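You operate a simulated robot arm through the tools that you are given. There is no shell and no other tool. Be economical: measure what you need, move in short steps, check, and stop when the job is done.

You are at the controls of a simulated robot arm. One attempt, no reset.

JOB
Clamp cream block T, tighten its thumb screw and put it in the blue block tray.
Fine: turn the screw while the clamp holds the block; leave the clamp open; the other blocks stay.

It is judged by the outcome, as a careful person would: the job done as asked, and still so three seconds after it is handed in. It fails if anything else is knocked over, pushed out of place, dropped, spilled or broken.

ROBOT AND FRAMES
A 6-joint arm with a two-finger parallel gripper, fixed in place. Base frame: the origin is at the foot of the arm, x ahead of it, y to its left, z up; the work surface is at about z = 0. Readings come in cm, degrees, newtons and seconds.
With the tool pointing down near the work surface it reaches from about 12 to 50 cm from the base axis. Its first joint turns from -72.0 to 72.0 degrees. Payload 0.65 kg.
The tool frame sits at the grasp point between the pads (the TCP): z along the fingers, y along the line on which they close. The tips reach 2.5 cm beyond it. Largest opening 7.6 cm; finger width 1.8, thickness 1; the body of the gripper, 3.6 by 7.8 cm, starts 4.5 cm behind the TCP.
Orientation is that of the tool frame in the base frame, as a unit quaternion [x, y, z, w]. With the fingers straight down and closing along the base's y, the tool's x points along the base's -x, its y along +y and its z along -z.

CONTROLS
- The arm moves only by the tool drive_tool. Its arguments are lists of equal length, an entry for each row: "fingers": the gripper command, from -1 (shut) to 1 (fully open), values between in proportion; "translation": the shift along the base's x, y, z in units of 500 mm (1.0 is 500 mm), a list of three; "angular": the turn, a rotation vector about the base's x, y, z in units of 45 degrees (1.0 is 45 degrees), a list of three. In form: {"fingers": [fingers, ...], "translation": [[x, y, z], ...], "angular": [[rx, ry, rz], ...]}. A call has 1 to 12 rows; each row is the pose to reach, as a shift and turn from the pose commanded when the call began. A call with a number of a shift or a turn outside -1 to 1 is refused whole. Rows are played at 5 a second. More than 5 cm and 8.6 degrees between two rows, or a gripper value outside its range, and nothing of the call is played. Where a pose cannot be reached the arm comes as near as it can. A force on the tool above 90 N (or 10 N above the force at the start of the call, whichever is more), or a blocked arm, ends the call early, and 0.2 s more pass. The fingers move at their own pace (about 10.8 cm/s each) and stop on an object; they squeeze with about 30 N. The grip force told is the motor's: it shows also when the fingers shut on nothing. Time passes only in rows, and 0.2 s behind the last, so rows that repeat a pose let the fingers close. The reply holds the time, the measured pose of the TCP, the force on the tool along the base axes, the opening and the grip force, in the units named above and with some noise, with the torque about the TCP (base axes, N m) and any sound that the robot's microphone picked up, and new pictures: "views" is both (left out), scene, wrist or none.
- Cameras (640 x 400 px; columns grow to the right, rows downward): "scene" is fixed at [5.33, 26.2, 42.39]; the picture's right is [-0.83, -0.56, 0.00], its down [-0.21, 0.31, -0.93] and it looks along [0.52, -0.77, -0.37] (base axes); focal length 251 px, centre (320, 200). "wrist" rides on the gripper at [5.8, 1.1, -8.1] in the tool frame; the picture's right is [-0.18, 0.98, 0.00], its down [-0.75, -0.14, -0.64] and it looks along [-0.63, -0.12, 0.77] (tool axes); focal length 243 px, centre (320, 200). There is no depth. A picture from a camera that has moved, and an enlarged one, comes with that camera's place and axes in the base frame and with its lens.
- zoom(camera, box): a new picture of the part [left, top, right, bottom] of that camera's present view, enlarged. It takes no simulated time.
- job_done(): hands the job in; it is judged then, once.

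Work in short steps. Places have to be worked out from the pictures, the camera data and where the tool is seen: move nearer, look again, correct. Check each grasp and each placing, and mend what went wrong. You have 120 turns and 200 pictures in all, those below and enlarged ones among them. Open the gripper and draw the arm clear of the work before you hand the job in, unless the task says otherwise; then end with one line.

The tools are called after "Emit:" by a JSON object that holds its "fn" and its "kwargs". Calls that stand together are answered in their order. drive_tool: Moves the arm, as the interface text tells. Its arguments: {"type":"object","properties":{"fingers":{"type":"array","items":{"type":"number"}},"translation":{"type":"array","items":{"type":"array","items":{"type":"number"}}},"angular":{"type":"array","items":{"type":"array","items":{"type":"number"}}},"views":{"type":"string","enum":["both","scene","wrist","none"]}},"required":["fingers","translation","angular"]} The other tools are called the same way: zoom (camera, box) takes an enlarged picture of a part of a camera's view; job_done () hands the job in.

At the start:

```text
time: 0.0
position: [31.19, 1.06, 36.35]
ee_rot: [0.0, 1.0, 0.0, 0.0]
contact_force: [0.3, 1.5, 0.6]
torque: [-0.02, -0.03, 0.0]
width: 7.61
grasp_force: 0.1
```

scene: 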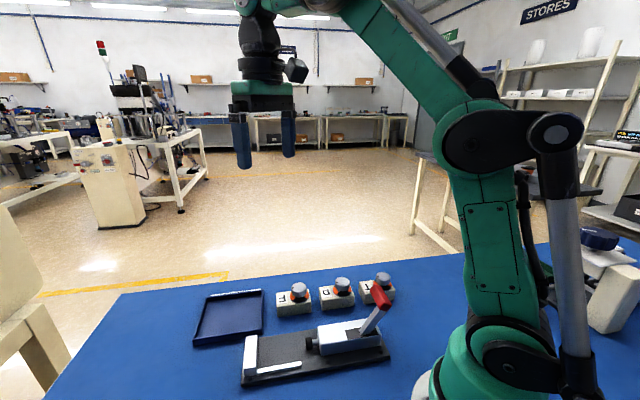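
wrist: 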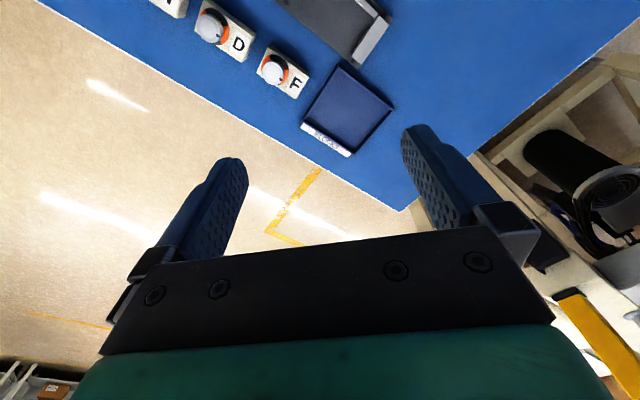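

I'll enlarge the work area in both pictures before moving, to locate the blocks, clamp and tray.

Emit:
{"fn": "zoom", "kwargs": {"camera": "scene", "box": [180, 250, 420, 400]}}

Emit:
{"fn": "zoom", "kwargs": {"camera": "wrist", "box": [140, 0, 440, 188]}}

```text
2.67 times, centred on (300, 325) of scene
camera zoom: at [5.33, 26.2, 42.39], right [-0.83, -0.56, 0.0], down [-0.21, 0.31, -0.93], along [0.52, -0.77, -0.37], focal length 670 px, centre (373, -133)
```

zoom: 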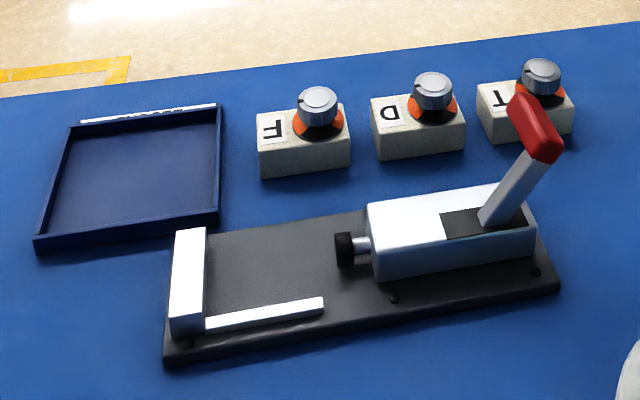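

```text
2.13 times, centred on (290, 94) of wrist
camera zoom: at [25.39, 2.08, 44.43], right [0.18, 0.98, 0.0], down [0.75, -0.14, 0.64], along [0.63, -0.12, -0.77], focal length 516 px, centre (384, 426)
```

zoom: 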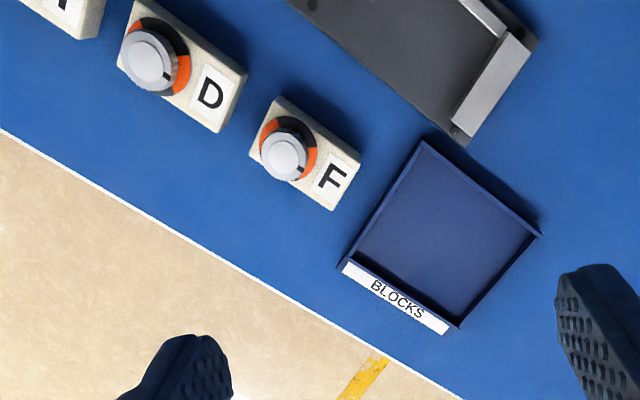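

T, D and F stand in a row. T is near (20, -20), its long side roughly along the direction (0.72, 0.70), the same as the clamp. The clamp's jaw is near (29, 9), and its lever is up near (15, -6). I'll swing over to T at a safe height with the tool yawed about 44°, then look.

Emit:
{"fn": "drive_tool", "kwargs": {"fingers": [1, 1, 1, 1, 1, 1, 1, 1, 1], "translation": [[-0.035, -0.059, -0.046], [-0.071, -0.118, -0.092], [-0.106, -0.177, -0.138], [-0.142, -0.236, -0.184], [-0.177, -0.295, -0.23], [-0.213, -0.354, -0.276], [-0.248, -0.413, -0.322], [-0.284, -0.472, -0.368], [-0.284, -0.472, -0.368]], "angular": [[0, 0, 0.122], [0, 0, 0.244], [0, 0, 0.367], [0, 0, 0.489], [0, 0, 0.611], [0, 0, 0.733], [0, 0, 0.856], [0, 0, 0.978], [0, 0, 0.978]]}}

```text
time: 2.0
position: [16.97, -22.66, 18.05]
ee_rot: [-0.375, 0.927, 0.0, -0.001]
contact_force: [-0.7, 0.4, -0.4]
torque: [0.0, 0.0, 0.0]
width: 7.58
grasp_force: 0.1
camera wrist: at [11.99, -25.85, 25.99], right [-0.55, 0.83, 0.0], down [0.64, 0.42, 0.64], along [0.54, 0.36, -0.77], focal length 243 px, centre (320, 200)
```

scene: 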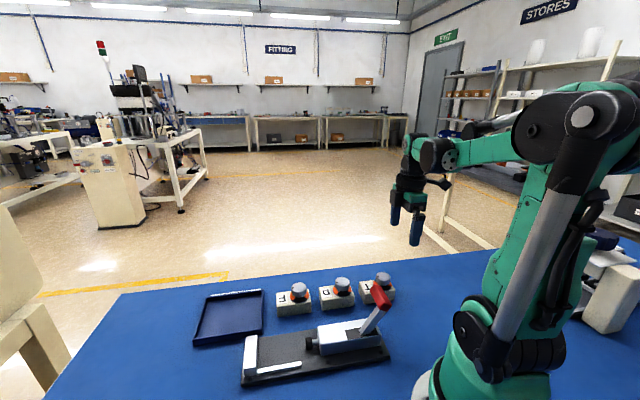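
wrist: 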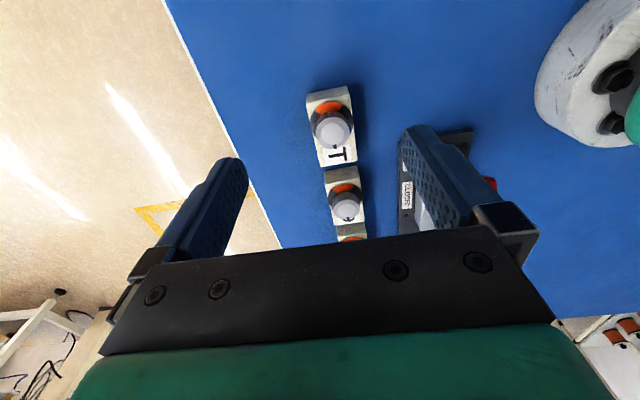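

T is in view. I'll enlarge it to measure the block, knob and ring marks.

Emit:
{"fn": "zoom", "kwargs": {"camera": "wrist", "box": [256, 70, 416, 170]}}

Emit:
{"fn": "zoom", "kwargs": {"camera": "scene", "box": [264, 260, 408, 350]}}

```text
4.00 times, centred on (336, 120) of wrist
camera zoom: at [11.99, -25.85, 25.99], right [-0.55, 0.83, 0.0], down [0.64, 0.42, 0.64], along [0.54, 0.36, -0.77], focal length 970 px, centre (256, 520)
```

zoom: 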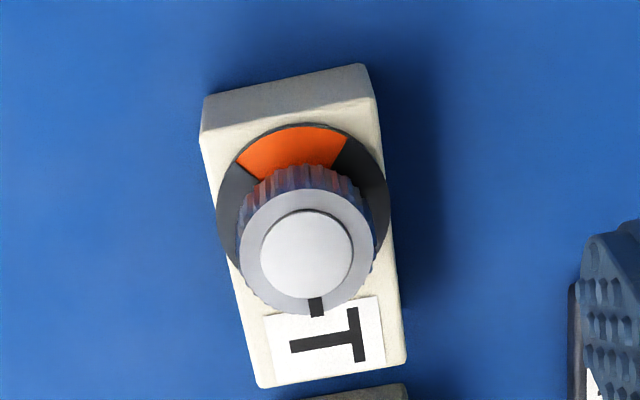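

```text
4.44 times, centred on (336, 305) of scene
camera zoom: at [5.33, 26.2, 42.39], right [-0.83, -0.56, 0.0], down [-0.21, 0.31, -0.93], along [0.52, -0.77, -0.37], focal length 1117 px, centre (249, -267)
```

zoom: 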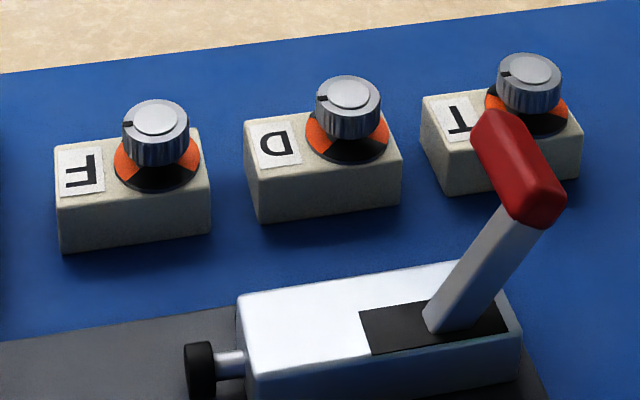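

T measures about 7.0 × 4.0 × 2.9 cm and is centred near (20.2, -18.7) at yaw about 44.5°. Its knob is about 1.1 cm off-centre, with its top near z = 5.4. I'll move above it and look again before lowering.

Emit:
{"fn": "drive_tool", "kwargs": {"fingers": [1, 1, 1, 1], "translation": [[0.03, 0.04, -0.05], [0.0646, 0.08, -0.12], [0.0646, 0.08, -0.13], [0.0646, 0.08, -0.13]], "angular": [[0, 0, 0.01], [0, 0, 0.01], [0, 0, 0.01], [0, 0, 0.01]]}}

```text
time: 3.0
position: [20.17, -18.47, 11.51]
ee_rot: [-0.378, 0.926, -0.001, 0.0]
contact_force: [0.0, 0.5, -0.3]
torque: [0.0, 0.0, 0.0]
width: 7.6
grasp_force: 0.0
camera wrist: at [15.32, -21.84, 19.54], right [-0.56, 0.83, 0.0], down [0.64, 0.43, 0.64], along [0.53, 0.36, -0.77], focal length 243 px, centre (320, 200)
```

scene: 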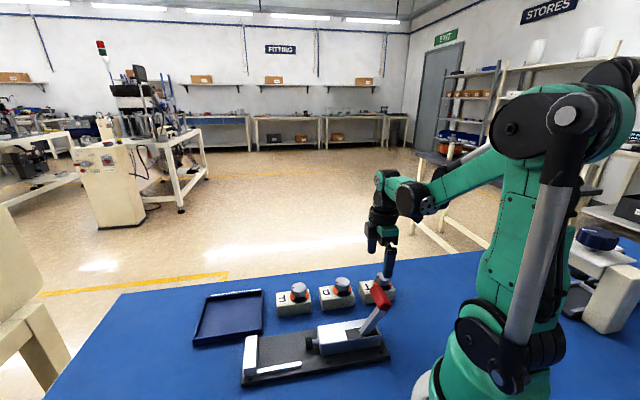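
wrist: 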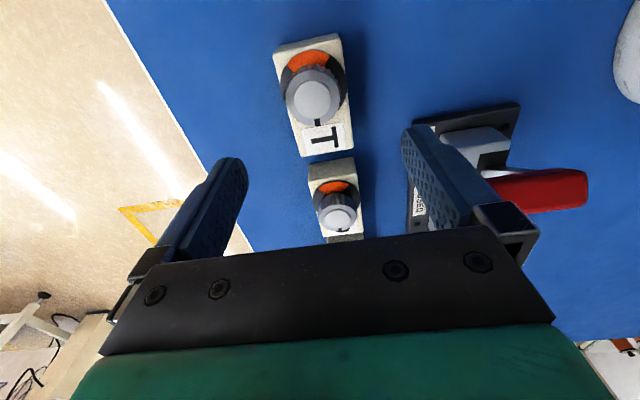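

The second view gives the same block position to within 0.2 cm. I'll lower so the tips straddle the upper half of the block, with the tips at about z = 1.6.

Emit:
{"fn": "drive_tool", "kwargs": {"fingers": [1, 1, 1, 1], "translation": [[0, -0.003, -0.06], [0, -0.003, -0.11], [0, -0.003, -0.148], [0, -0.003, -0.148]], "angular": [[0, 0, 0], [0, 0, 0], [0, 0, 0], [0, 0, 0]]}}

```text
time: 4.0
position: [20.28, -18.79, 3.95]
ee_rot: [-0.379, 0.925, -0.001, 0.0]
contact_force: [0.0, 0.2, -0.5]
torque: [0.02, 0.0, 0.0]
width: 7.56
grasp_force: 0.1
camera wrist: at [15.32, -22.06, 12.1], right [-0.56, 0.83, 0.0], down [0.64, 0.43, 0.64], along [0.53, 0.36, -0.77], focal length 243 px, centre (320, 200)
```

scene: 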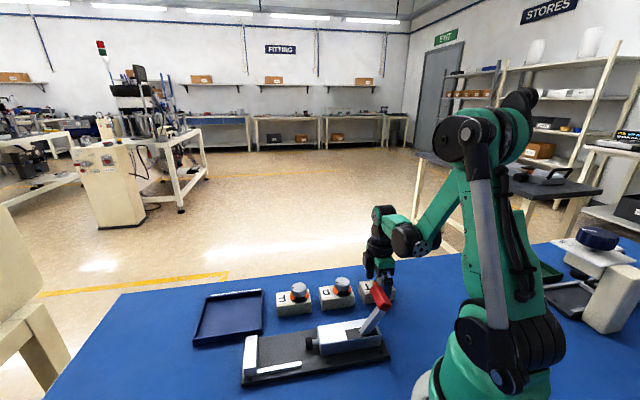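
wrist: 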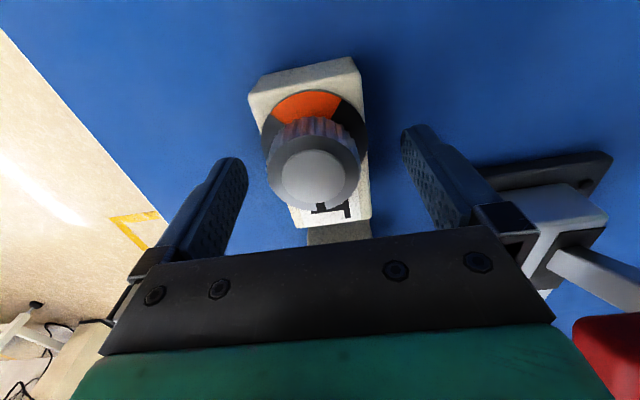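

The fingers straddle the block and it looks centred. I'll close, lift slightly, and check.

Emit:
{"fn": "drive_tool", "kwargs": {"fingers": [-1, -1, -1, -1, -1], "translation": [[0, 0, 0], [0, 0, 0], [0, 0, 0], [0, 0, 0.02], [0, 0, 0.06]], "angular": [[0, 0, 0], [0, 0, 0], [0, 0, 0], [0, 0, 0], [0, 0, 0]]}}

```text
time: 5.2
position: [20.29, -18.86, 7.0]
ee_rot: [-0.379, 0.925, 0.001, 0.0]
contact_force: [-0.1, 0.8, -2.1]
torque: [-0.01, 0.03, 0.02]
width: 4.14
grasp_force: 29.8
camera wrist: at [15.35, -22.07, 15.13], right [-0.56, 0.83, 0.0], down [0.64, 0.43, 0.64], along [0.53, 0.36, -0.77], focal length 243 px, centre (320, 200)
```

scene: 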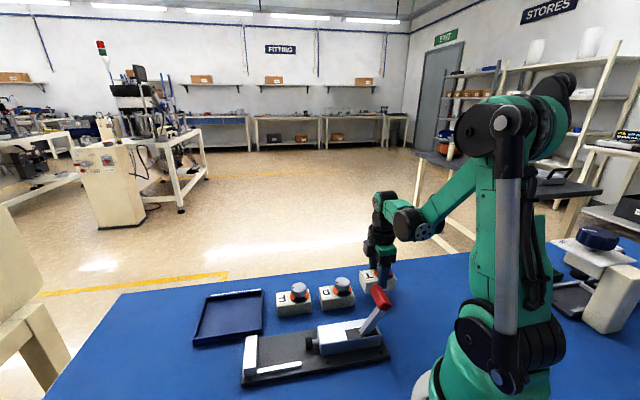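
wrist: 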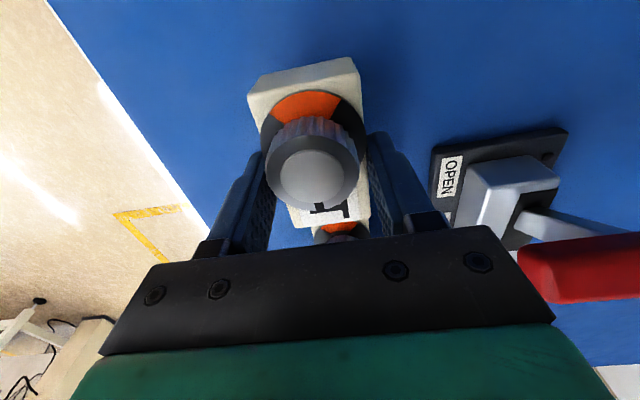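

T is held securely (width 4.14). An "OPEN" label sits beside the rear of the clamp. I'll lift and carry T towards the clamp at height, then look at the clamp.

Emit:
{"fn": "drive_tool", "kwargs": {"fingers": [-1, -1, -1, -1, -1, -1, -1, -1], "translation": [[0, 0, 0.09], [0, 0, 0.18], [0.0, 0.03, 0.24], [0.01, 0.12, 0.24], [0.02, 0.21, 0.24], [0.03, 0.29, 0.24], [0.048, 0.35, 0.24], [0.048, 0.35, 0.24]], "angular": [[0, 0, 0], [0, 0, 0], [0, 0, 0], [0, 0, 0], [0, 0, 0], [0, 0, 0], [0, 0, 0], [0, 0, 0]]}}

```text
time: 7.0
position: [22.67, -1.14, 19.13]
ee_rot: [-0.378, 0.926, -0.001, 0.0]
contact_force: [0.0, -0.3, -2.4]
torque: [-0.03, 0.03, 0.02]
width: 4.15
grasp_force: 29.8
camera wrist: at [17.83, -4.5, 27.16], right [-0.56, 0.83, 0.0], down [0.64, 0.43, 0.64], along [0.53, 0.36, -0.77], focal length 243 px, centre (320, 200)
```

scene: 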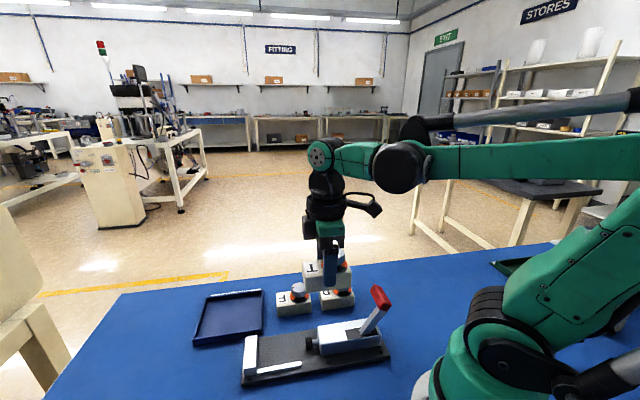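
wrist: 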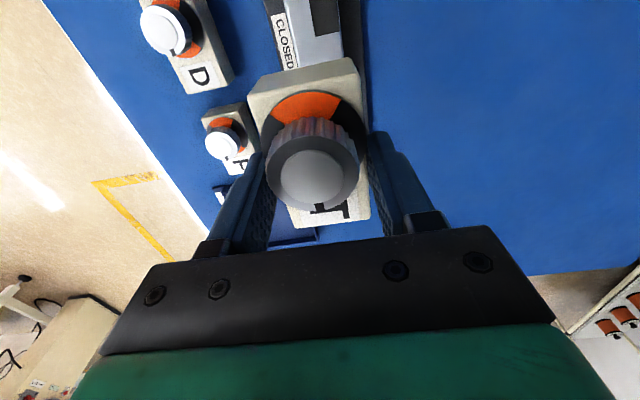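

The label nearest the jaw reads CLOSED, so pushing the lever forward towards the jaw closes the clamp. I'll step sideways so the held block doesn't hide the jaw area.

Emit:
{"fn": "drive_tool", "kwargs": {"fingers": [-1, -1, -1], "translation": [[0.09, -0.01, 0.0], [0.176, -0.022, 0.0], [0.176, -0.022, 0]], "angular": [[0, 0, 0], [0, 0, 0], [0, 0, 0]], "views": "wrist"}}

```text
time: 7.8
position: [31.54, -2.34, 19.1]
ee_rot: [-0.379, 0.925, 0.0, 0.001]
contact_force: [0.5, -0.4, -2.1]
torque: [0.01, -0.02, -0.01]
width: 4.13
grasp_force: 30.0
camera wrist: at [26.62, -5.73, 27.1], right [-0.56, 0.83, 0.0], down [0.64, 0.43, 0.64], along [0.53, 0.36, -0.77], focal length 243 px, centre (320, 200)
```

wrist: 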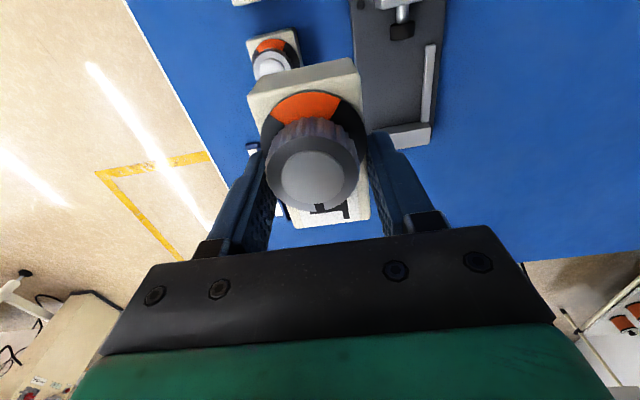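

Nearly the whole jaw area shows. I'll enlarge it in both cameras.

Emit:
{"fn": "zoom", "kwargs": {"camera": "wrist", "box": [320, 0, 480, 160]}}

Emit:
{"fn": "zoom", "kwargs": {"camera": "scene", "box": [232, 310, 400, 400]}}

```text
2.50 times, centred on (400, 80) of wrist
camera zoom: at [26.62, -5.73, 27.1], right [-0.56, 0.83, 0.0], down [0.64, 0.43, 0.64], along [0.53, 0.36, -0.77], focal length 606 px, centre (120, 500)
```

zoom: 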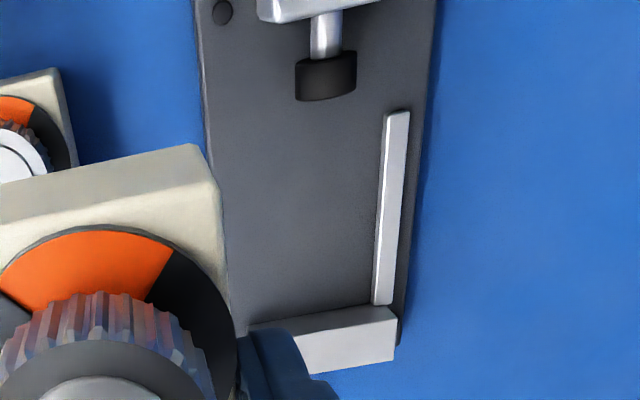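

```text
3.81 times, centred on (316, 355) of scene
camera zoom: at [5.33, 26.2, 42.39], right [-0.83, -0.56, 0.0], down [-0.21, 0.31, -0.93], along [0.52, -0.77, -0.37], focal length 957 px, centre (335, -390)
```

zoom: 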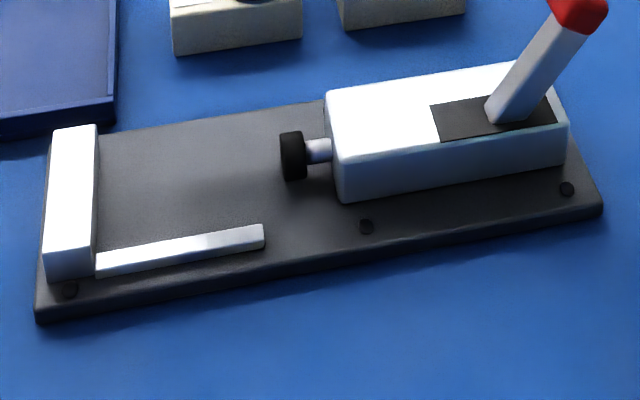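

The clamp jaw face is at about u = 27.3 along the clamp axis, and the plunger tip is at about u = 19. The rail's inner face is at about n = 14.3 and the clamp base is about 0.8 cm thick. The block (±3.5 by ±2) therefore goes with the TCP near (28.5, 4.7). I'll move above that at mid height and look.

Emit:
{"fn": "drive_tool", "kwargs": {"fingers": [-1, -1, -1, -1, -1], "translation": [[-0.03, 0.071, 0], [-0.061, 0.142, -0.02], [-0.061, 0.142, -0.1], [-0.061, 0.142, -0.18], [-0.061, 0.142, -0.18]], "angular": [[0, 0, 0], [0, 0, 0], [0, 0, 0], [0, 0, 0], [0, 0, 0]]}}

Emit:
{"fn": "zoom", "kwargs": {"camera": "scene", "box": [222, 280, 402, 400]}}

```text
time: 9.0
position: [28.41, 4.73, 9.88]
ee_rot: [-0.378, 0.926, 0.0, 0.0]
contact_force: [0.8, 0.3, -2.3]
torque: [-0.02, 0.01, 0.0]
width: 4.14
grasp_force: 29.6
camera wrist: at [23.48, 1.41, 18.02], right [-0.56, 0.83, 0.0], down [0.64, 0.43, 0.64], along [0.53, 0.36, -0.77], focal length 243 px, centre (320, 200)
```

scene: 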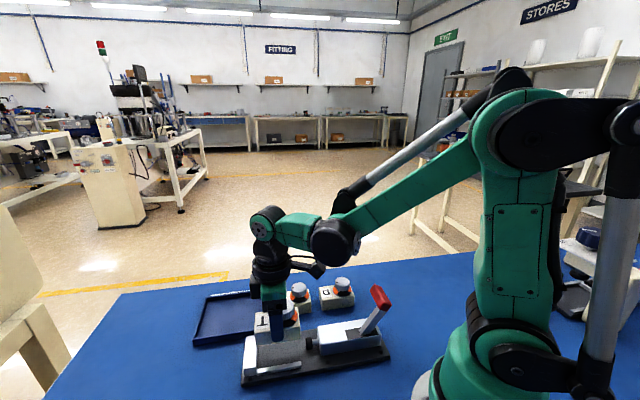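
wrist: 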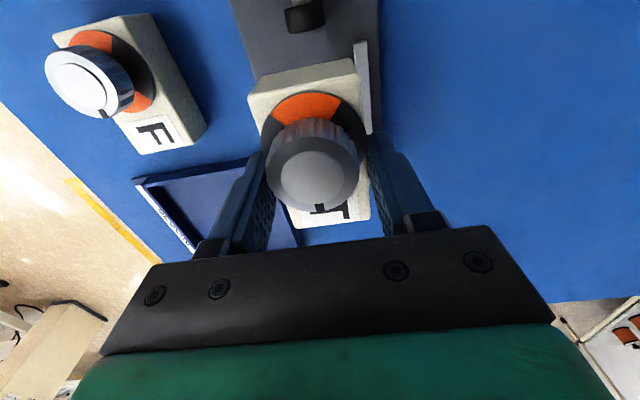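

```text
3.33 times, centred on (312, 340) of scene
camera zoom: at [5.33, 26.2, 42.38], right [-0.83, -0.56, 0.0], down [-0.21, 0.31, -0.93], along [0.52, -0.77, -0.37], focal length 838 px, centre (347, -267)
```

zoom: 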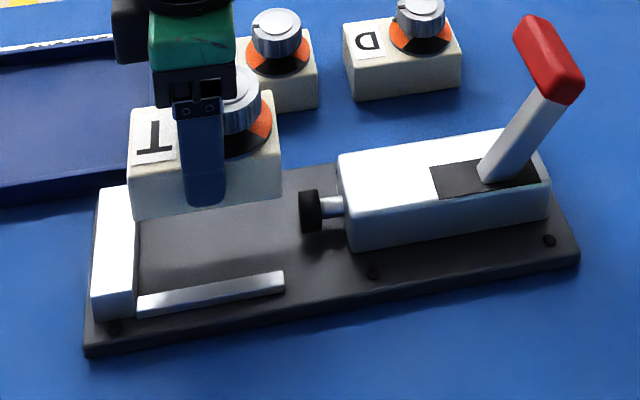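

The block lines up: the plunger is at n ≈ 16.3 and the rail has about 0.5 cm of clearance. I'll shift 0.2 cm towards the rail and lower until the block is just above the clamp base.

Emit:
{"fn": "drive_tool", "kwargs": {"fingers": [-1, -1, -1, -1], "translation": [[-0.003, 0.003, -0.04], [-0.003, 0.003, -0.07], [-0.003, 0.003, -0.092], [-0.003, 0.003, -0.092]], "angular": [[0, 0, 0], [0, 0, 0], [0, 0, 0], [0, 0, 0]]}}

Emit:
{"fn": "zoom", "kwargs": {"camera": "scene", "box": [222, 280, 402, 400]}}

```text
time: 10.0
position: [28.21, 4.84, 5.31]
ee_rot: [-0.378, 0.926, 0.0, -0.001]
contact_force: [0.4, 1.1, -1.3]
torque: [-0.01, 0.0, 0.0]
width: 4.16
grasp_force: 29.9
camera wrist: at [23.32, 1.57, 13.5], right [-0.56, 0.83, 0.0], down [0.64, 0.43, 0.64], along [0.53, 0.36, -0.77], focal length 243 px, centre (320, 200)
```

scene: 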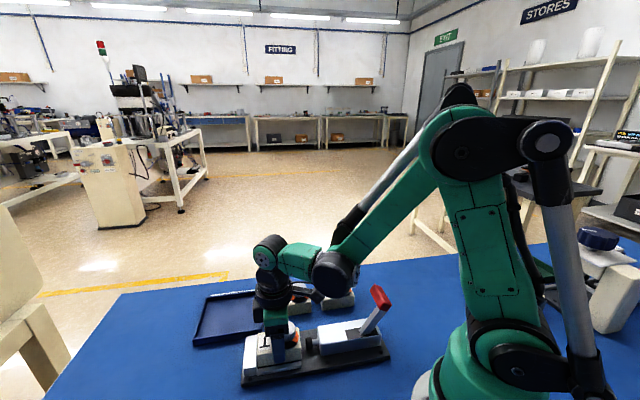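
wrist: 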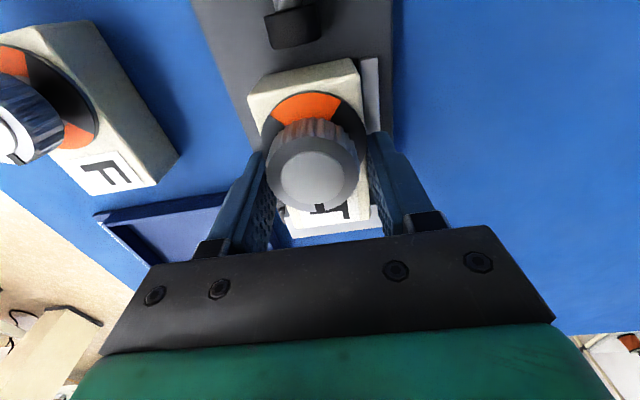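

```text
3.33 times, centred on (312, 340) of scene
camera zoom: at [5.33, 26.2, 42.38], right [-0.83, -0.56, 0.0], down [-0.21, 0.31, -0.93], along [0.52, -0.77, -0.37], focal length 838 px, centre (347, -267)
```

zoom: 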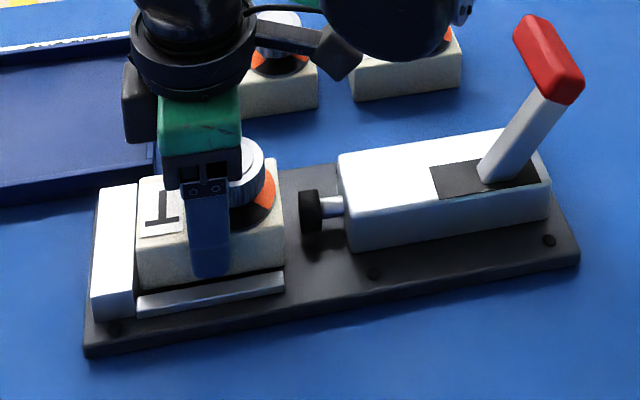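

The block sits inside the jaw and rail with small gaps. I'll lower the last half centimetre and watch the force.

Emit:
{"fn": "drive_tool", "kwargs": {"fingers": [-1, -1, -1], "translation": [[0, 0, -0.005], [0, 0, -0.009], [0, 0, -0.009]], "angular": [[0, 0, 0], [0, 0, 0], [0, 0, 0]], "views": "none"}}

```text
time: 10.8
position: [28.2, 4.88, 4.95]
ee_rot: [-0.379, 0.926, 0.0, 0.001]
contact_force: [-0.1, -0.8, 31.8]
torque: [-0.03, 0.04, 0.02]
width: 4.17
grasp_force: 30.0
```

The block touched the base near z = 5.0. I'll ease up slightly and nudge it towards the jaw to feel for contact.

Emit:
{"fn": "drive_tool", "kwargs": {"fingers": [-1, -1, -1, -1], "translation": [[0, 0, 0.003], [0.0015, 0.0015, 0.003], [0.003, 0.003, 0.003], [0.003, 0.003, 0.003]], "angular": [[0, 0, 0], [0, 0, 0], [0, 0, 0], [0, 0, 0]], "views": "none"}}

```text
time: 11.8
position: [28.35, 5.02, 5.11]
ee_rot: [-0.378, 0.926, 0.0, 0.0]
contact_force: [-4.1, -5.0, -1.8]
torque: [-0.09, 0.1, 0.12]
width: 4.12
grasp_force: 30.0
```

The force is about 6 N along -u, so the block is against the jaw. I'll settle it down, release, and rise straight up.

Emit:
{"fn": "drive_tool", "kwargs": {"fingers": [-1, -1, 0.2, 1, 1], "translation": [[0, 0, -0.003], [0, 0, -0.003], [0, 0, -0.003], [0, 0, -0.003], [0, 0, -0.003]], "angular": [[0, 0, 0], [0, 0, 0], [0, 0, 0], [0, 0, 0], [0, 0, 0]], "views": "none"}}

Emit:
{"fn": "drive_tool", "kwargs": {"fingers": [1, 1, 1, 1], "translation": [[0, 0, 0.06], [0, 0, 0.14], [0, 0, 0.2], [0, 0, 0.2]], "angular": [[0, 0, 0], [0, 0, 0], [0, 0, 0], [0, 0, 0]]}}

Emit:
{"fn": "zoom", "kwargs": {"camera": "scene", "box": [222, 280, 402, 400]}}

```text
time: 13.0
position: [28.41, 5.03, 5.05]
ee_rot: [-0.379, 0.925, 0.0, 0.0]
contact_force: [0.3, 0.6, -0.2]
torque: [-0.02, -0.02, 0.03]
width: 7.59
grasp_force: 0.1
```

```text
time: 14.0
position: [28.41, 5.03, 15.02]
ee_rot: [-0.379, 0.925, 0.0, 0.0]
contact_force: [0.6, 0.5, -0.2]
torque: [0.0, 0.02, 0.03]
width: 7.61
grasp_force: 0.1
camera wrist: at [23.45, 1.72, 23.1], right [-0.56, 0.83, 0.0], down [0.64, 0.43, 0.64], along [0.53, 0.36, -0.77], focal length 243 px, centre (320, 200)
```

scene: 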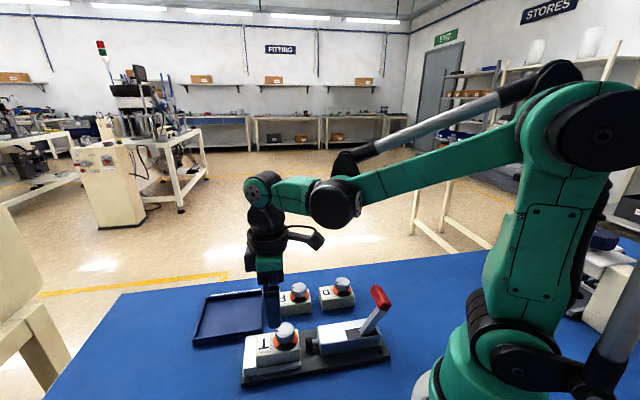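
wrist: 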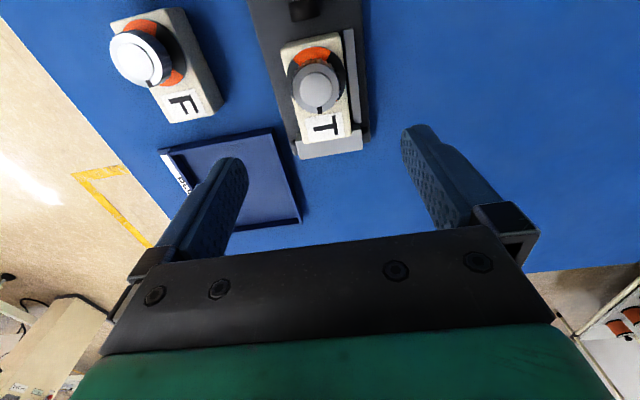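

```text
3.33 times, centred on (312, 340) of scene
camera zoom: at [5.33, 26.2, 42.39], right [-0.83, -0.56, 0.0], down [-0.21, 0.31, -0.93], along [0.52, -0.77, -0.37], focal length 838 px, centre (347, -267)
```

zoom: 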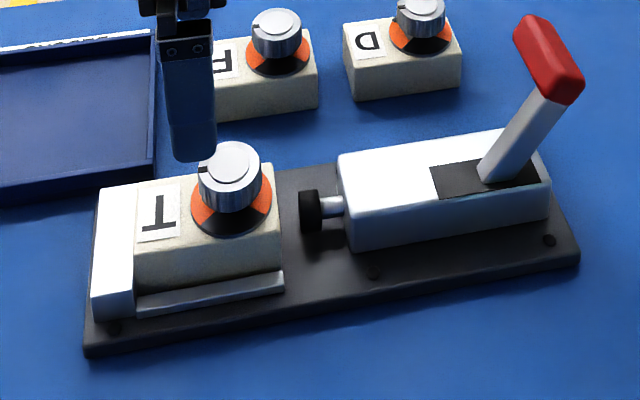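

T sits square in the clamp. The lever has a red crossbar near (15.6, -7.5, z ≈ 11), tilted about 15° back. I'll go behind and above it with the fingers shut, and check before pushing.

Emit:
{"fn": "drive_tool", "kwargs": {"fingers": [-1, -1, -1, -1, -1, -1], "translation": [[-0.04, -0.04, 0.06], [-0.1, -0.1, 0.1], [-0.16, -0.16, 0.1], [-0.22, -0.22, 0.1], [-0.296, -0.29, 0.1], [-0.296, -0.29, 0.1]], "angular": [[0, 0, 0], [0, 0, 0], [0, 0, 0], [0, 0, 0], [0, 0, 0], [0, 0, 0]]}}

Emit:
{"fn": "zoom", "kwargs": {"camera": "scene", "box": [222, 250, 462, 400]}}

```text
refused: row 5 steps farther than a row can; nothing moved
```

```text
2.67 times, centred on (342, 325) of scene
camera zoom: at [5.33, 26.2, 42.39], right [-0.83, -0.56, 0.0], down [-0.21, 0.31, -0.93], along [0.52, -0.77, -0.37], focal length 670 px, centre (261, -133)
```

zoom: 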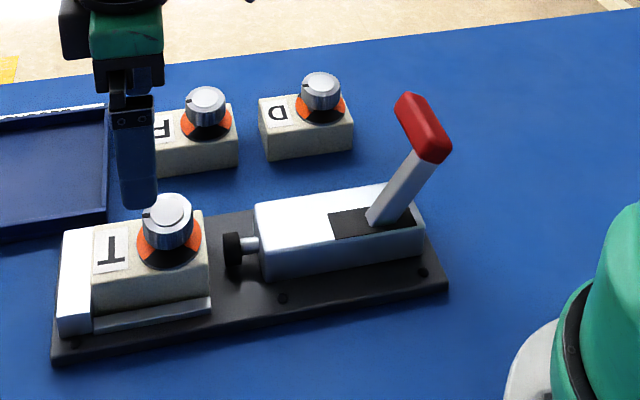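

One row's step was too long, so the call was refused and nothing moved. I'll resend it with smaller steps.

Emit:
{"fn": "drive_tool", "kwargs": {"fingers": [-1, -1, -1, -1, -1, -1, -1], "translation": [[-0.04, -0.04, 0.06], [-0.09, -0.09, 0.1], [-0.14, -0.14, 0.1], [-0.19, -0.19, 0.1], [-0.245, -0.24, 0.1], [-0.296, -0.29, 0.1], [-0.296, -0.29, 0.1]], "angular": [[0, 0, 0], [0, 0, 0], [0, 0, 0], [0, 0, 0], [0, 0, 0], [0, 0, 0], [0, 0, 0]]}}

Emit:
{"fn": "zoom", "kwargs": {"camera": "scene", "box": [222, 250, 462, 400]}}

```text
time: 15.6
position: [13.57, -9.45, 20.04]
ee_rot: [-0.378, 0.926, 0.0, -0.001]
contact_force: [-0.3, 0.9, -0.6]
torque: [0.01, 0.05, 0.0]
width: 0.01
grasp_force: 23.6
camera wrist: at [8.66, -12.8, 28.12], right [-0.56, 0.83, 0.0], down [0.64, 0.43, 0.64], along [0.53, 0.36, -0.77], focal length 243 px, centre (320, 200)
```

scene: 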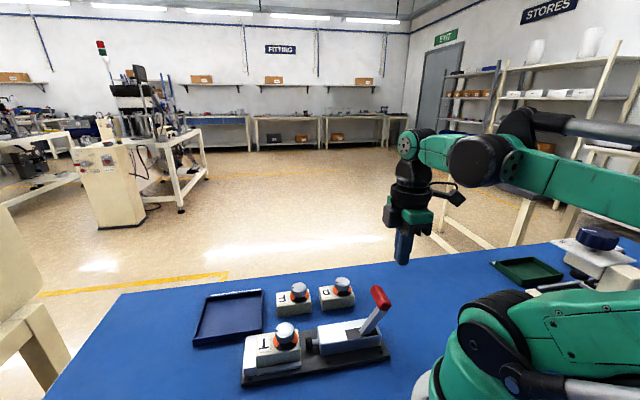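
wrist: 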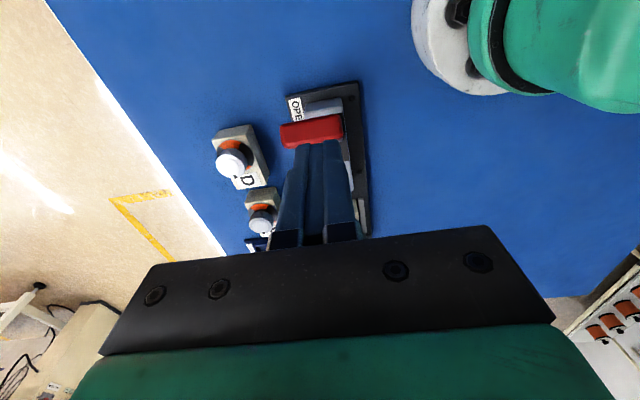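

```text
2.67 times, centred on (342, 325) of scene
camera zoom: at [5.33, 26.2, 42.39], right [-0.83, -0.56, 0.0], down [-0.21, 0.31, -0.93], along [0.52, -0.77, -0.37], focal length 670 px, centre (261, -133)
```

zoom: 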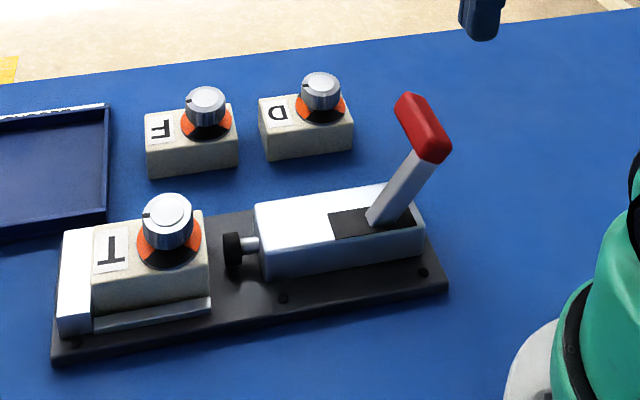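

The wrist and scene rays agree that the crossbar is at about u = 5.3, n = 17.2, z ≈ 10. I'll back off a little more and lower the closed tips behind it.

Emit:
{"fn": "drive_tool", "kwargs": {"fingers": [-1, -1, -1, -1], "translation": [[-0.003, -0.018, 0], [-0.003, -0.018, -0.09], [-0.003, -0.018, -0.186], [-0.003, -0.018, -0.186]], "angular": [[0, 0, 0], [0, 0, 0], [0, 0, 0], [0, 0, 0]]}}

Emit:
{"fn": "zoom", "kwargs": {"camera": "scene", "box": [262, 250, 502, 400]}}

```text
time: 16.6
position: [13.55, -10.26, 10.84]
ee_rot: [-0.378, 0.926, 0.0, 0.0]
contact_force: [0.8, 0.2, 0.1]
torque: [-0.02, 0.01, -0.03]
width: 0.0
grasp_force: 22.9
camera wrist: at [8.62, -13.67, 18.87], right [-0.56, 0.83, 0.0], down [0.64, 0.43, 0.64], along [0.53, 0.36, -0.77], focal length 243 px, centre (320, 200)
```

scene: 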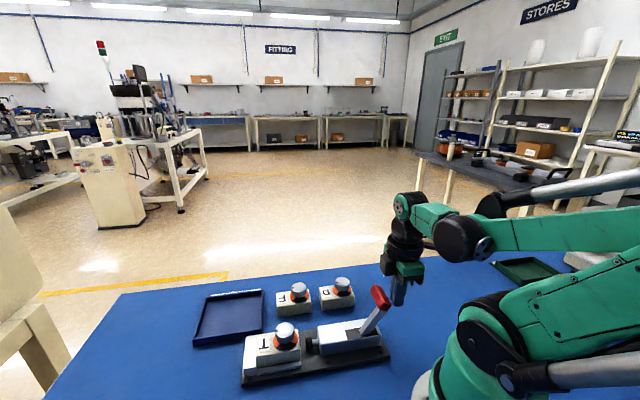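
wrist: 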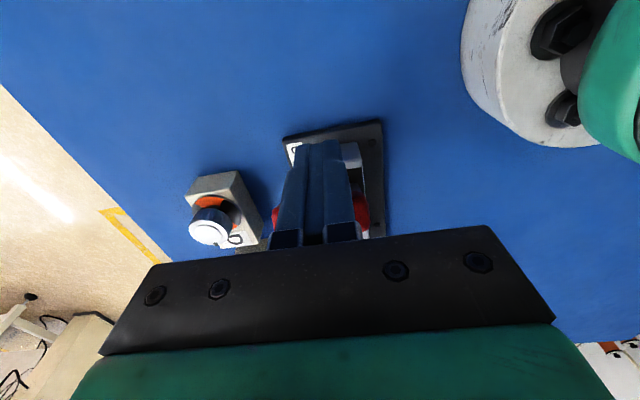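

```text
2.67 times, centred on (382, 325) of scene
camera zoom: at [5.33, 26.2, 42.39], right [-0.83, -0.56, 0.0], down [-0.21, 0.31, -0.93], along [0.52, -0.77, -0.37], focal length 670 px, centre (155, -133)
```

zoom: 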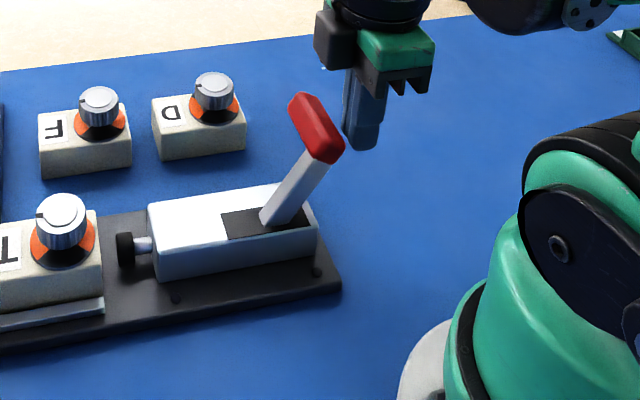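

The tips are behind the crossbar and centred on it. I'll push along +u in small steps and watch the force.

Emit:
{"fn": "drive_tool", "kwargs": {"fingers": [-1, -1, -1, -1, -1], "translation": [[0.014, 0.014, 0], [0.028, 0.028, 0], [0.042, 0.042, 0], [0.056, 0.056, 0], [0.056, 0.056, 0]], "angular": [[0, 0, 0], [0, 0, 0], [0, 0, 0], [0, 0, 0], [0, 0, 0]]}}

Emit:
{"fn": "zoom", "kwargs": {"camera": "scene", "box": [222, 250, 462, 400]}}

```text
time: 17.3
position: [14.89, -8.78, 10.91]
ee_rot: [-0.378, 0.926, 0.001, -0.007]
contact_force: [-9.6, -4.3, 21.0]
torque: [0.12, -0.15, 0.06]
width: 0.02
grasp_force: 23.6
stopped in row 3: the force on the tool passed its limit at 121 N (the readings are from after the stop); the commanded pose is now the measured one
camera wrist: at [10.1, -12.19, 19.04], right [-0.56, 0.83, 0.01], down [0.65, 0.43, 0.63], along [0.52, 0.35, -0.77], focal length 243 px, centre (320, 200)
```

scene: 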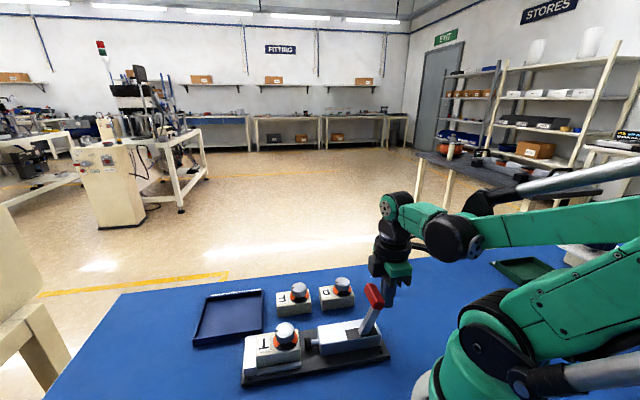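
wrist: 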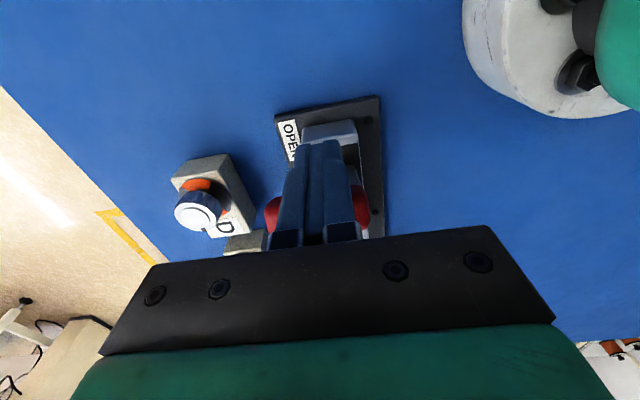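

```text
2.67 times, centred on (342, 325) of scene
camera zoom: at [5.33, 26.2, 42.38], right [-0.83, -0.56, 0.0], down [-0.21, 0.31, -0.93], along [0.52, -0.77, -0.37], focal length 670 px, centre (261, -133)
```

zoom: 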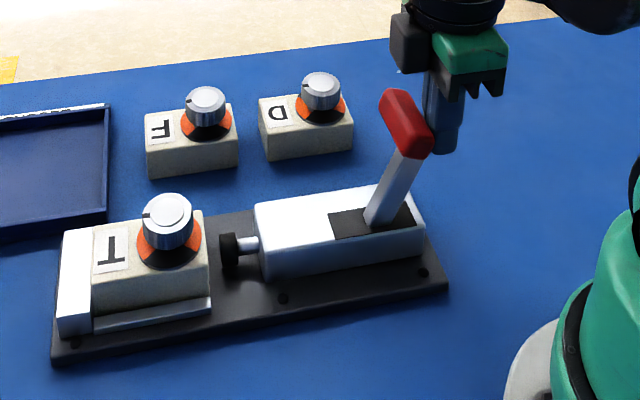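

The lever moved forward and the plunger advanced, but the fast step tripped the force limit. I'll continue in much smaller steps.

Emit:
{"fn": "drive_tool", "kwargs": {"fingers": [-1, -1, -1, -1, -1, -1, -1, -1], "translation": [[0.003, 0.003, 0], [0.006, 0.006, 0], [0.009, 0.009, 0], [0.012, 0.012, 0], [0.015, 0.015, 0], [0.018, 0.018, 0], [0.021, 0.021, 0], [0.024, 0.024, 0]], "angular": [[0, 0, 0], [0, 0, 0], [0, 0, 0], [0, 0, 0], [0, 0, 0], [0, 0, 0], [0, 0, 0], [0, 0, 0]], "views": "none"}}

Emit:
{"fn": "zoom", "kwargs": {"camera": "scene", "box": [222, 250, 462, 400]}}

```text
time: 17.9
position: [15.0, -8.82, 11.02]
ee_rot: [-0.376, 0.927, 0.003, -0.011]
contact_force: [-9.2, -4.0, 21.7]
torque: [0.11, -0.2, 0.0]
width: 0.0
grasp_force: 23.2
stopped in row 2: the force on the tool passed its limit at 102 N (the readings are from after the stop); the commanded pose is now the measured one
```

```text
2.67 times, centred on (342, 325) of scene
camera zoom: at [5.33, 26.2, 42.38], right [-0.83, -0.56, 0.0], down [-0.21, 0.31, -0.93], along [0.52, -0.77, -0.37], focal length 670 px, centre (261, -133)
```

zoom: 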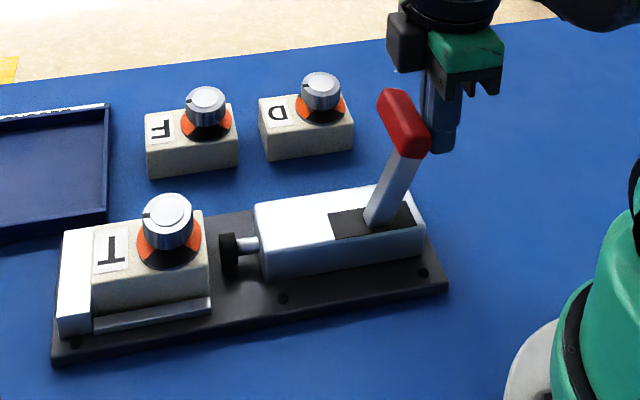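

The lever is advancing but the force builds quickly. I'll creep in 1 mm steps along the arc and read the force.

Emit:
{"fn": "drive_tool", "kwargs": {"fingers": [-1, -1, -1, -1], "translation": [[0.0014, 0.0014, 0.0006], [0.0028, 0.0028, 0.0012], [0.0042, 0.0042, 0.0016], [0.0042, 0.0042, 0.0016]], "angular": [[0, 0, 0], [0, 0, 0], [0, 0, 0], [0, 0, 0]], "views": "none"}}

```text
time: 18.9
position: [15.32, -8.67, 11.11]
ee_rot: [-0.378, 0.926, 0.003, -0.011]
contact_force: [-28.5, -9.5, 63.1]
torque: [0.34, -0.51, 0.11]
width: 0.0
grasp_force: 23.6
```

The force is mostly along the lever's own axis: the pads grip the bar and my path is too low for its arc. I'll rise slightly to relieve it.

Emit:
{"fn": "drive_tool", "kwargs": {"fingers": [-1, -1, -1], "translation": [[0, 0, 0.003], [0, 0, 0.006], [0, 0, 0.006]], "angular": [[0, 0, 0], [0, 0, 0], [0, 0, 0]], "views": "none"}}

```text
time: 19.6
position: [15.32, -8.52, 11.4]
ee_rot: [-0.377, 0.926, 0.002, -0.011]
contact_force: [-0.4, 0.5, -0.6]
torque: [0.02, 0.0, 0.01]
width: 0.0
grasp_force: 23.2
```

That relieved the force completely. Now I'll push along an arc that rises first.

Emit:
{"fn": "drive_tool", "kwargs": {"fingers": [-1, -1, -1, -1, -1, -1], "translation": [[0.003, 0.003, 0.0015], [0.006, 0.006, 0.003], [0.009, 0.009, 0.004], [0.012, 0.012, 0.005], [0.015, 0.015, 0.006], [0.015, 0.015, 0.006]], "angular": [[0, 0, 0], [0, 0, 0], [0, 0, 0], [0, 0, 0], [0, 0, 0], [0, 0, 0]], "views": "none"}}

Emit:
{"fn": "zoom", "kwargs": {"camera": "scene", "box": [222, 250, 462, 400]}}

```text
time: 21.1
position: [15.99, -7.74, 11.57]
ee_rot: [-0.378, 0.926, 0.002, -0.01]
contact_force: [-0.4, -0.1, 0.5]
torque: [0.01, -0.02, 0.0]
width: 0.02
grasp_force: 23.7
```

```text
2.67 times, centred on (342, 325) of scene
camera zoom: at [5.33, 26.2, 42.39], right [-0.83, -0.56, 0.0], down [-0.21, 0.31, -0.93], along [0.52, -0.77, -0.37], focal length 670 px, centre (261, -133)
```

zoom: 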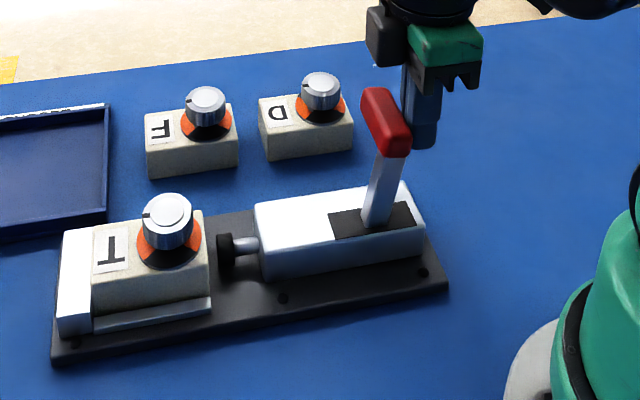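

Moving freely now: the lever is nearly upright and the plunger is closer to T. Continuing over the top.

Emit:
{"fn": "drive_tool", "kwargs": {"fingers": [-1, -1, -1, -1, -1, -1, -1, -1], "translation": [[0.004, 0.004, 0.001], [0.008, 0.008, 0.002], [0.012, 0.012, 0.002], [0.016, 0.016, 0.001], [0.02, 0.02, 0.0], [0.024, 0.024, -0.001], [0.028, 0.028, -0.003], [0.028, 0.028, -0.003]], "angular": [[0, 0, 0], [0, 0, 0], [0, 0, 0], [0, 0, 0], [0, 0, 0], [0, 0, 0], [0, 0, 0], [0, 0, 0]], "views": "none"}}

Emit:
{"fn": "zoom", "kwargs": {"camera": "scene", "box": [222, 250, 462, 400]}}

```text
time: 22.4
position: [17.11, -6.67, 11.7]
ee_rot: [-0.377, 0.926, 0.004, -0.014]
contact_force: [-9.0, 1.5, 27.5]
torque: [-0.01, -0.24, 0.09]
width: 0.0
grasp_force: 23.8
stopped in row 6: the force on the tool passed its limit at 99 N (the readings are from after the stop); the commanded pose is now the measured one
```

```text
2.67 times, centred on (342, 325) of scene
camera zoom: at [5.32, 26.2, 42.39], right [-0.83, -0.56, 0.0], down [-0.21, 0.31, -0.93], along [0.52, -0.77, -0.37], focal length 670 px, centre (261, -133)
```

zoom: 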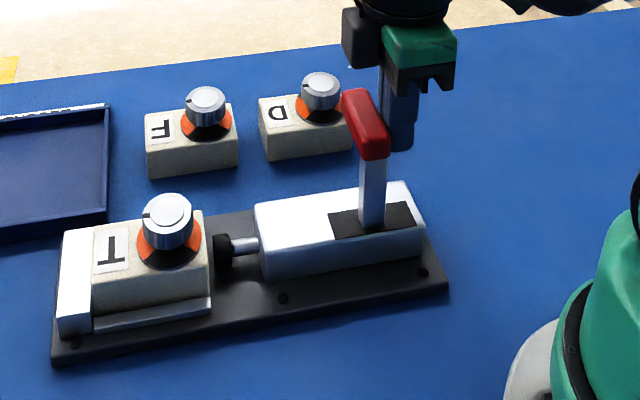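

The lever is upright and the plunger is near T. The stuck axial load has come back, so I'll relieve it by backing off and rising a little, then push on.

Emit:
{"fn": "drive_tool", "kwargs": {"fingers": [-1, -1, -1, -1, -1, -1, -1, -1], "translation": [[-0.003, -0.003, 0.004], [-0.003, -0.003, 0.008], [0.002, 0.002, 0.008], [0.005, 0.005, 0.008], [0.008, 0.008, 0.008], [0.011, 0.011, 0.008], [0.014, 0.014, 0.007], [0.014, 0.014, 0.007]], "angular": [[0, 0, 0], [0, 0, 0], [0, 0, 0], [0, 0, 0], [0, 0, 0], [0, 0, 0], [0, 0, 0], [0, 0, 0]], "views": "none"}}

Emit:
{"fn": "zoom", "kwargs": {"camera": "scene", "box": [222, 250, 462, 400]}}

```text
time: 24.2
position: [17.89, -6.11, 12.04]
ee_rot: [-0.377, 0.926, 0.002, -0.013]
contact_force: [-0.2, -0.4, 0.4]
torque: [0.0, 0.0, 0.02]
width: 0.0
grasp_force: 23.8
```

```text
2.67 times, centred on (342, 325) of scene
camera zoom: at [5.33, 26.2, 42.39], right [-0.83, -0.56, 0.0], down [-0.21, 0.31, -0.93], along [0.52, -0.77, -0.37], focal length 670 px, centre (261, -133)
```

zoom: 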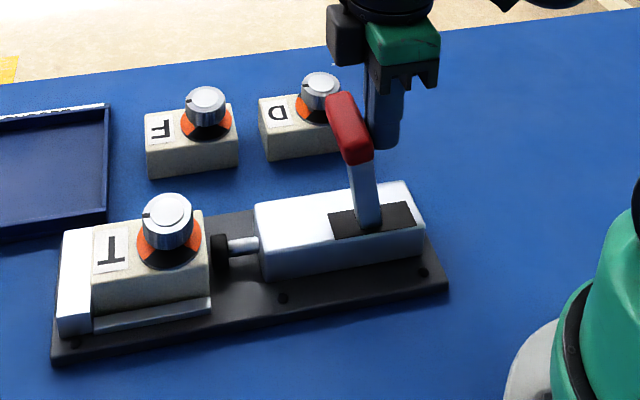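

It moves freely; the lever leans forward and the plunger tip is almost touching T. Continuing along the arc.

Emit:
{"fn": "drive_tool", "kwargs": {"fingers": [-1, -1, -1, -1, -1, -1, -1, -1], "translation": [[0.003, 0.003, 0.0], [0.006, 0.006, 0.0], [0.009, 0.009, -0.001], [0.012, 0.012, -0.002], [0.015, 0.015, -0.003], [0.018, 0.018, -0.004], [0.021, 0.021, -0.005], [0.021, 0.021, -0.005]], "angular": [[0, 0, 0], [0, 0, 0], [0, 0, 0], [0, 0, 0], [0, 0, 0], [0, 0, 0], [0, 0, 0], [0, 0, 0]], "views": "none"}}

Emit:
{"fn": "zoom", "kwargs": {"camera": "scene", "box": [222, 250, 462, 400]}}

```text
time: 26.0
position: [18.84, -4.83, 11.87]
ee_rot: [-0.377, 0.926, 0.002, -0.012]
contact_force: [0.4, -0.1, -0.6]
torque: [-0.02, -0.01, 0.0]
width: 0.0
grasp_force: 23.5
```

```text
2.67 times, centred on (342, 325) of scene
camera zoom: at [5.33, 26.2, 42.39], right [-0.83, -0.56, 0.0], down [-0.21, 0.31, -0.93], along [0.52, -0.77, -0.37], focal length 670 px, centre (261, -133)
```

zoom: 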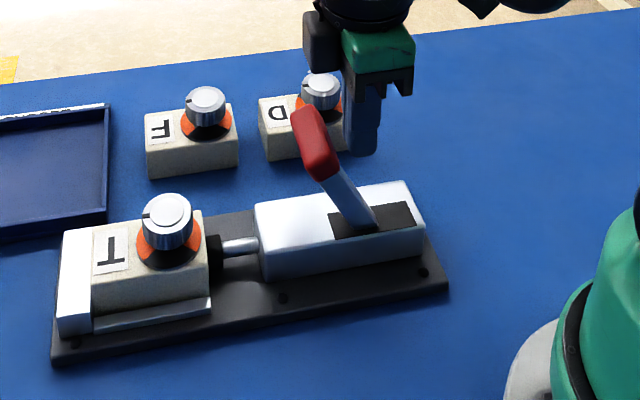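

The lever snapped ahead by itself and the plunger now touches T. I'll follow forward and downward to see whether it is at its closed stop.

Emit:
{"fn": "drive_tool", "kwargs": {"fingers": [-1, -1, -1, -1, -1, -1, -1, -1], "translation": [[0.003, 0.003, 0.0], [0.006, 0.006, -0.003], [0.009, 0.009, -0.006], [0.012, 0.012, -0.009], [0.015, 0.015, -0.013], [0.018, 0.018, -0.017], [0.021, 0.021, -0.021], [0.021, 0.021, -0.021]], "angular": [[0, 0, 0], [0, 0, 0], [0, 0, 0], [0, 0, 0], [0, 0, 0], [0, 0, 0], [0, 0, 0], [0, 0, 0]], "views": "none"}}

Emit:
{"fn": "zoom", "kwargs": {"camera": "scene", "box": [222, 250, 462, 400]}}

```text
time: 27.4
position: [19.41, -4.38, 11.04]
ee_rot: [-0.375, 0.927, 0.0, -0.025]
contact_force: [-7.2, -5.2, 13.6]
torque: [-0.03, 0.2, 0.06]
width: 0.0
grasp_force: 23.7
stopped in row 6: the force on the tool passed its limit at 105 N (the readings are from after the stop); the commanded pose is now the measured one
```

```text
2.67 times, centred on (342, 325) of scene
camera zoom: at [5.33, 26.2, 42.39], right [-0.83, -0.56, 0.0], down [-0.21, 0.31, -0.93], along [0.52, -0.77, -0.37], focal length 670 px, centre (261, -133)
```

zoom: 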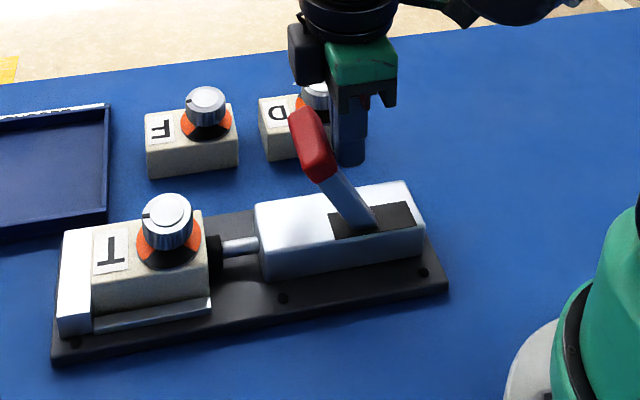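

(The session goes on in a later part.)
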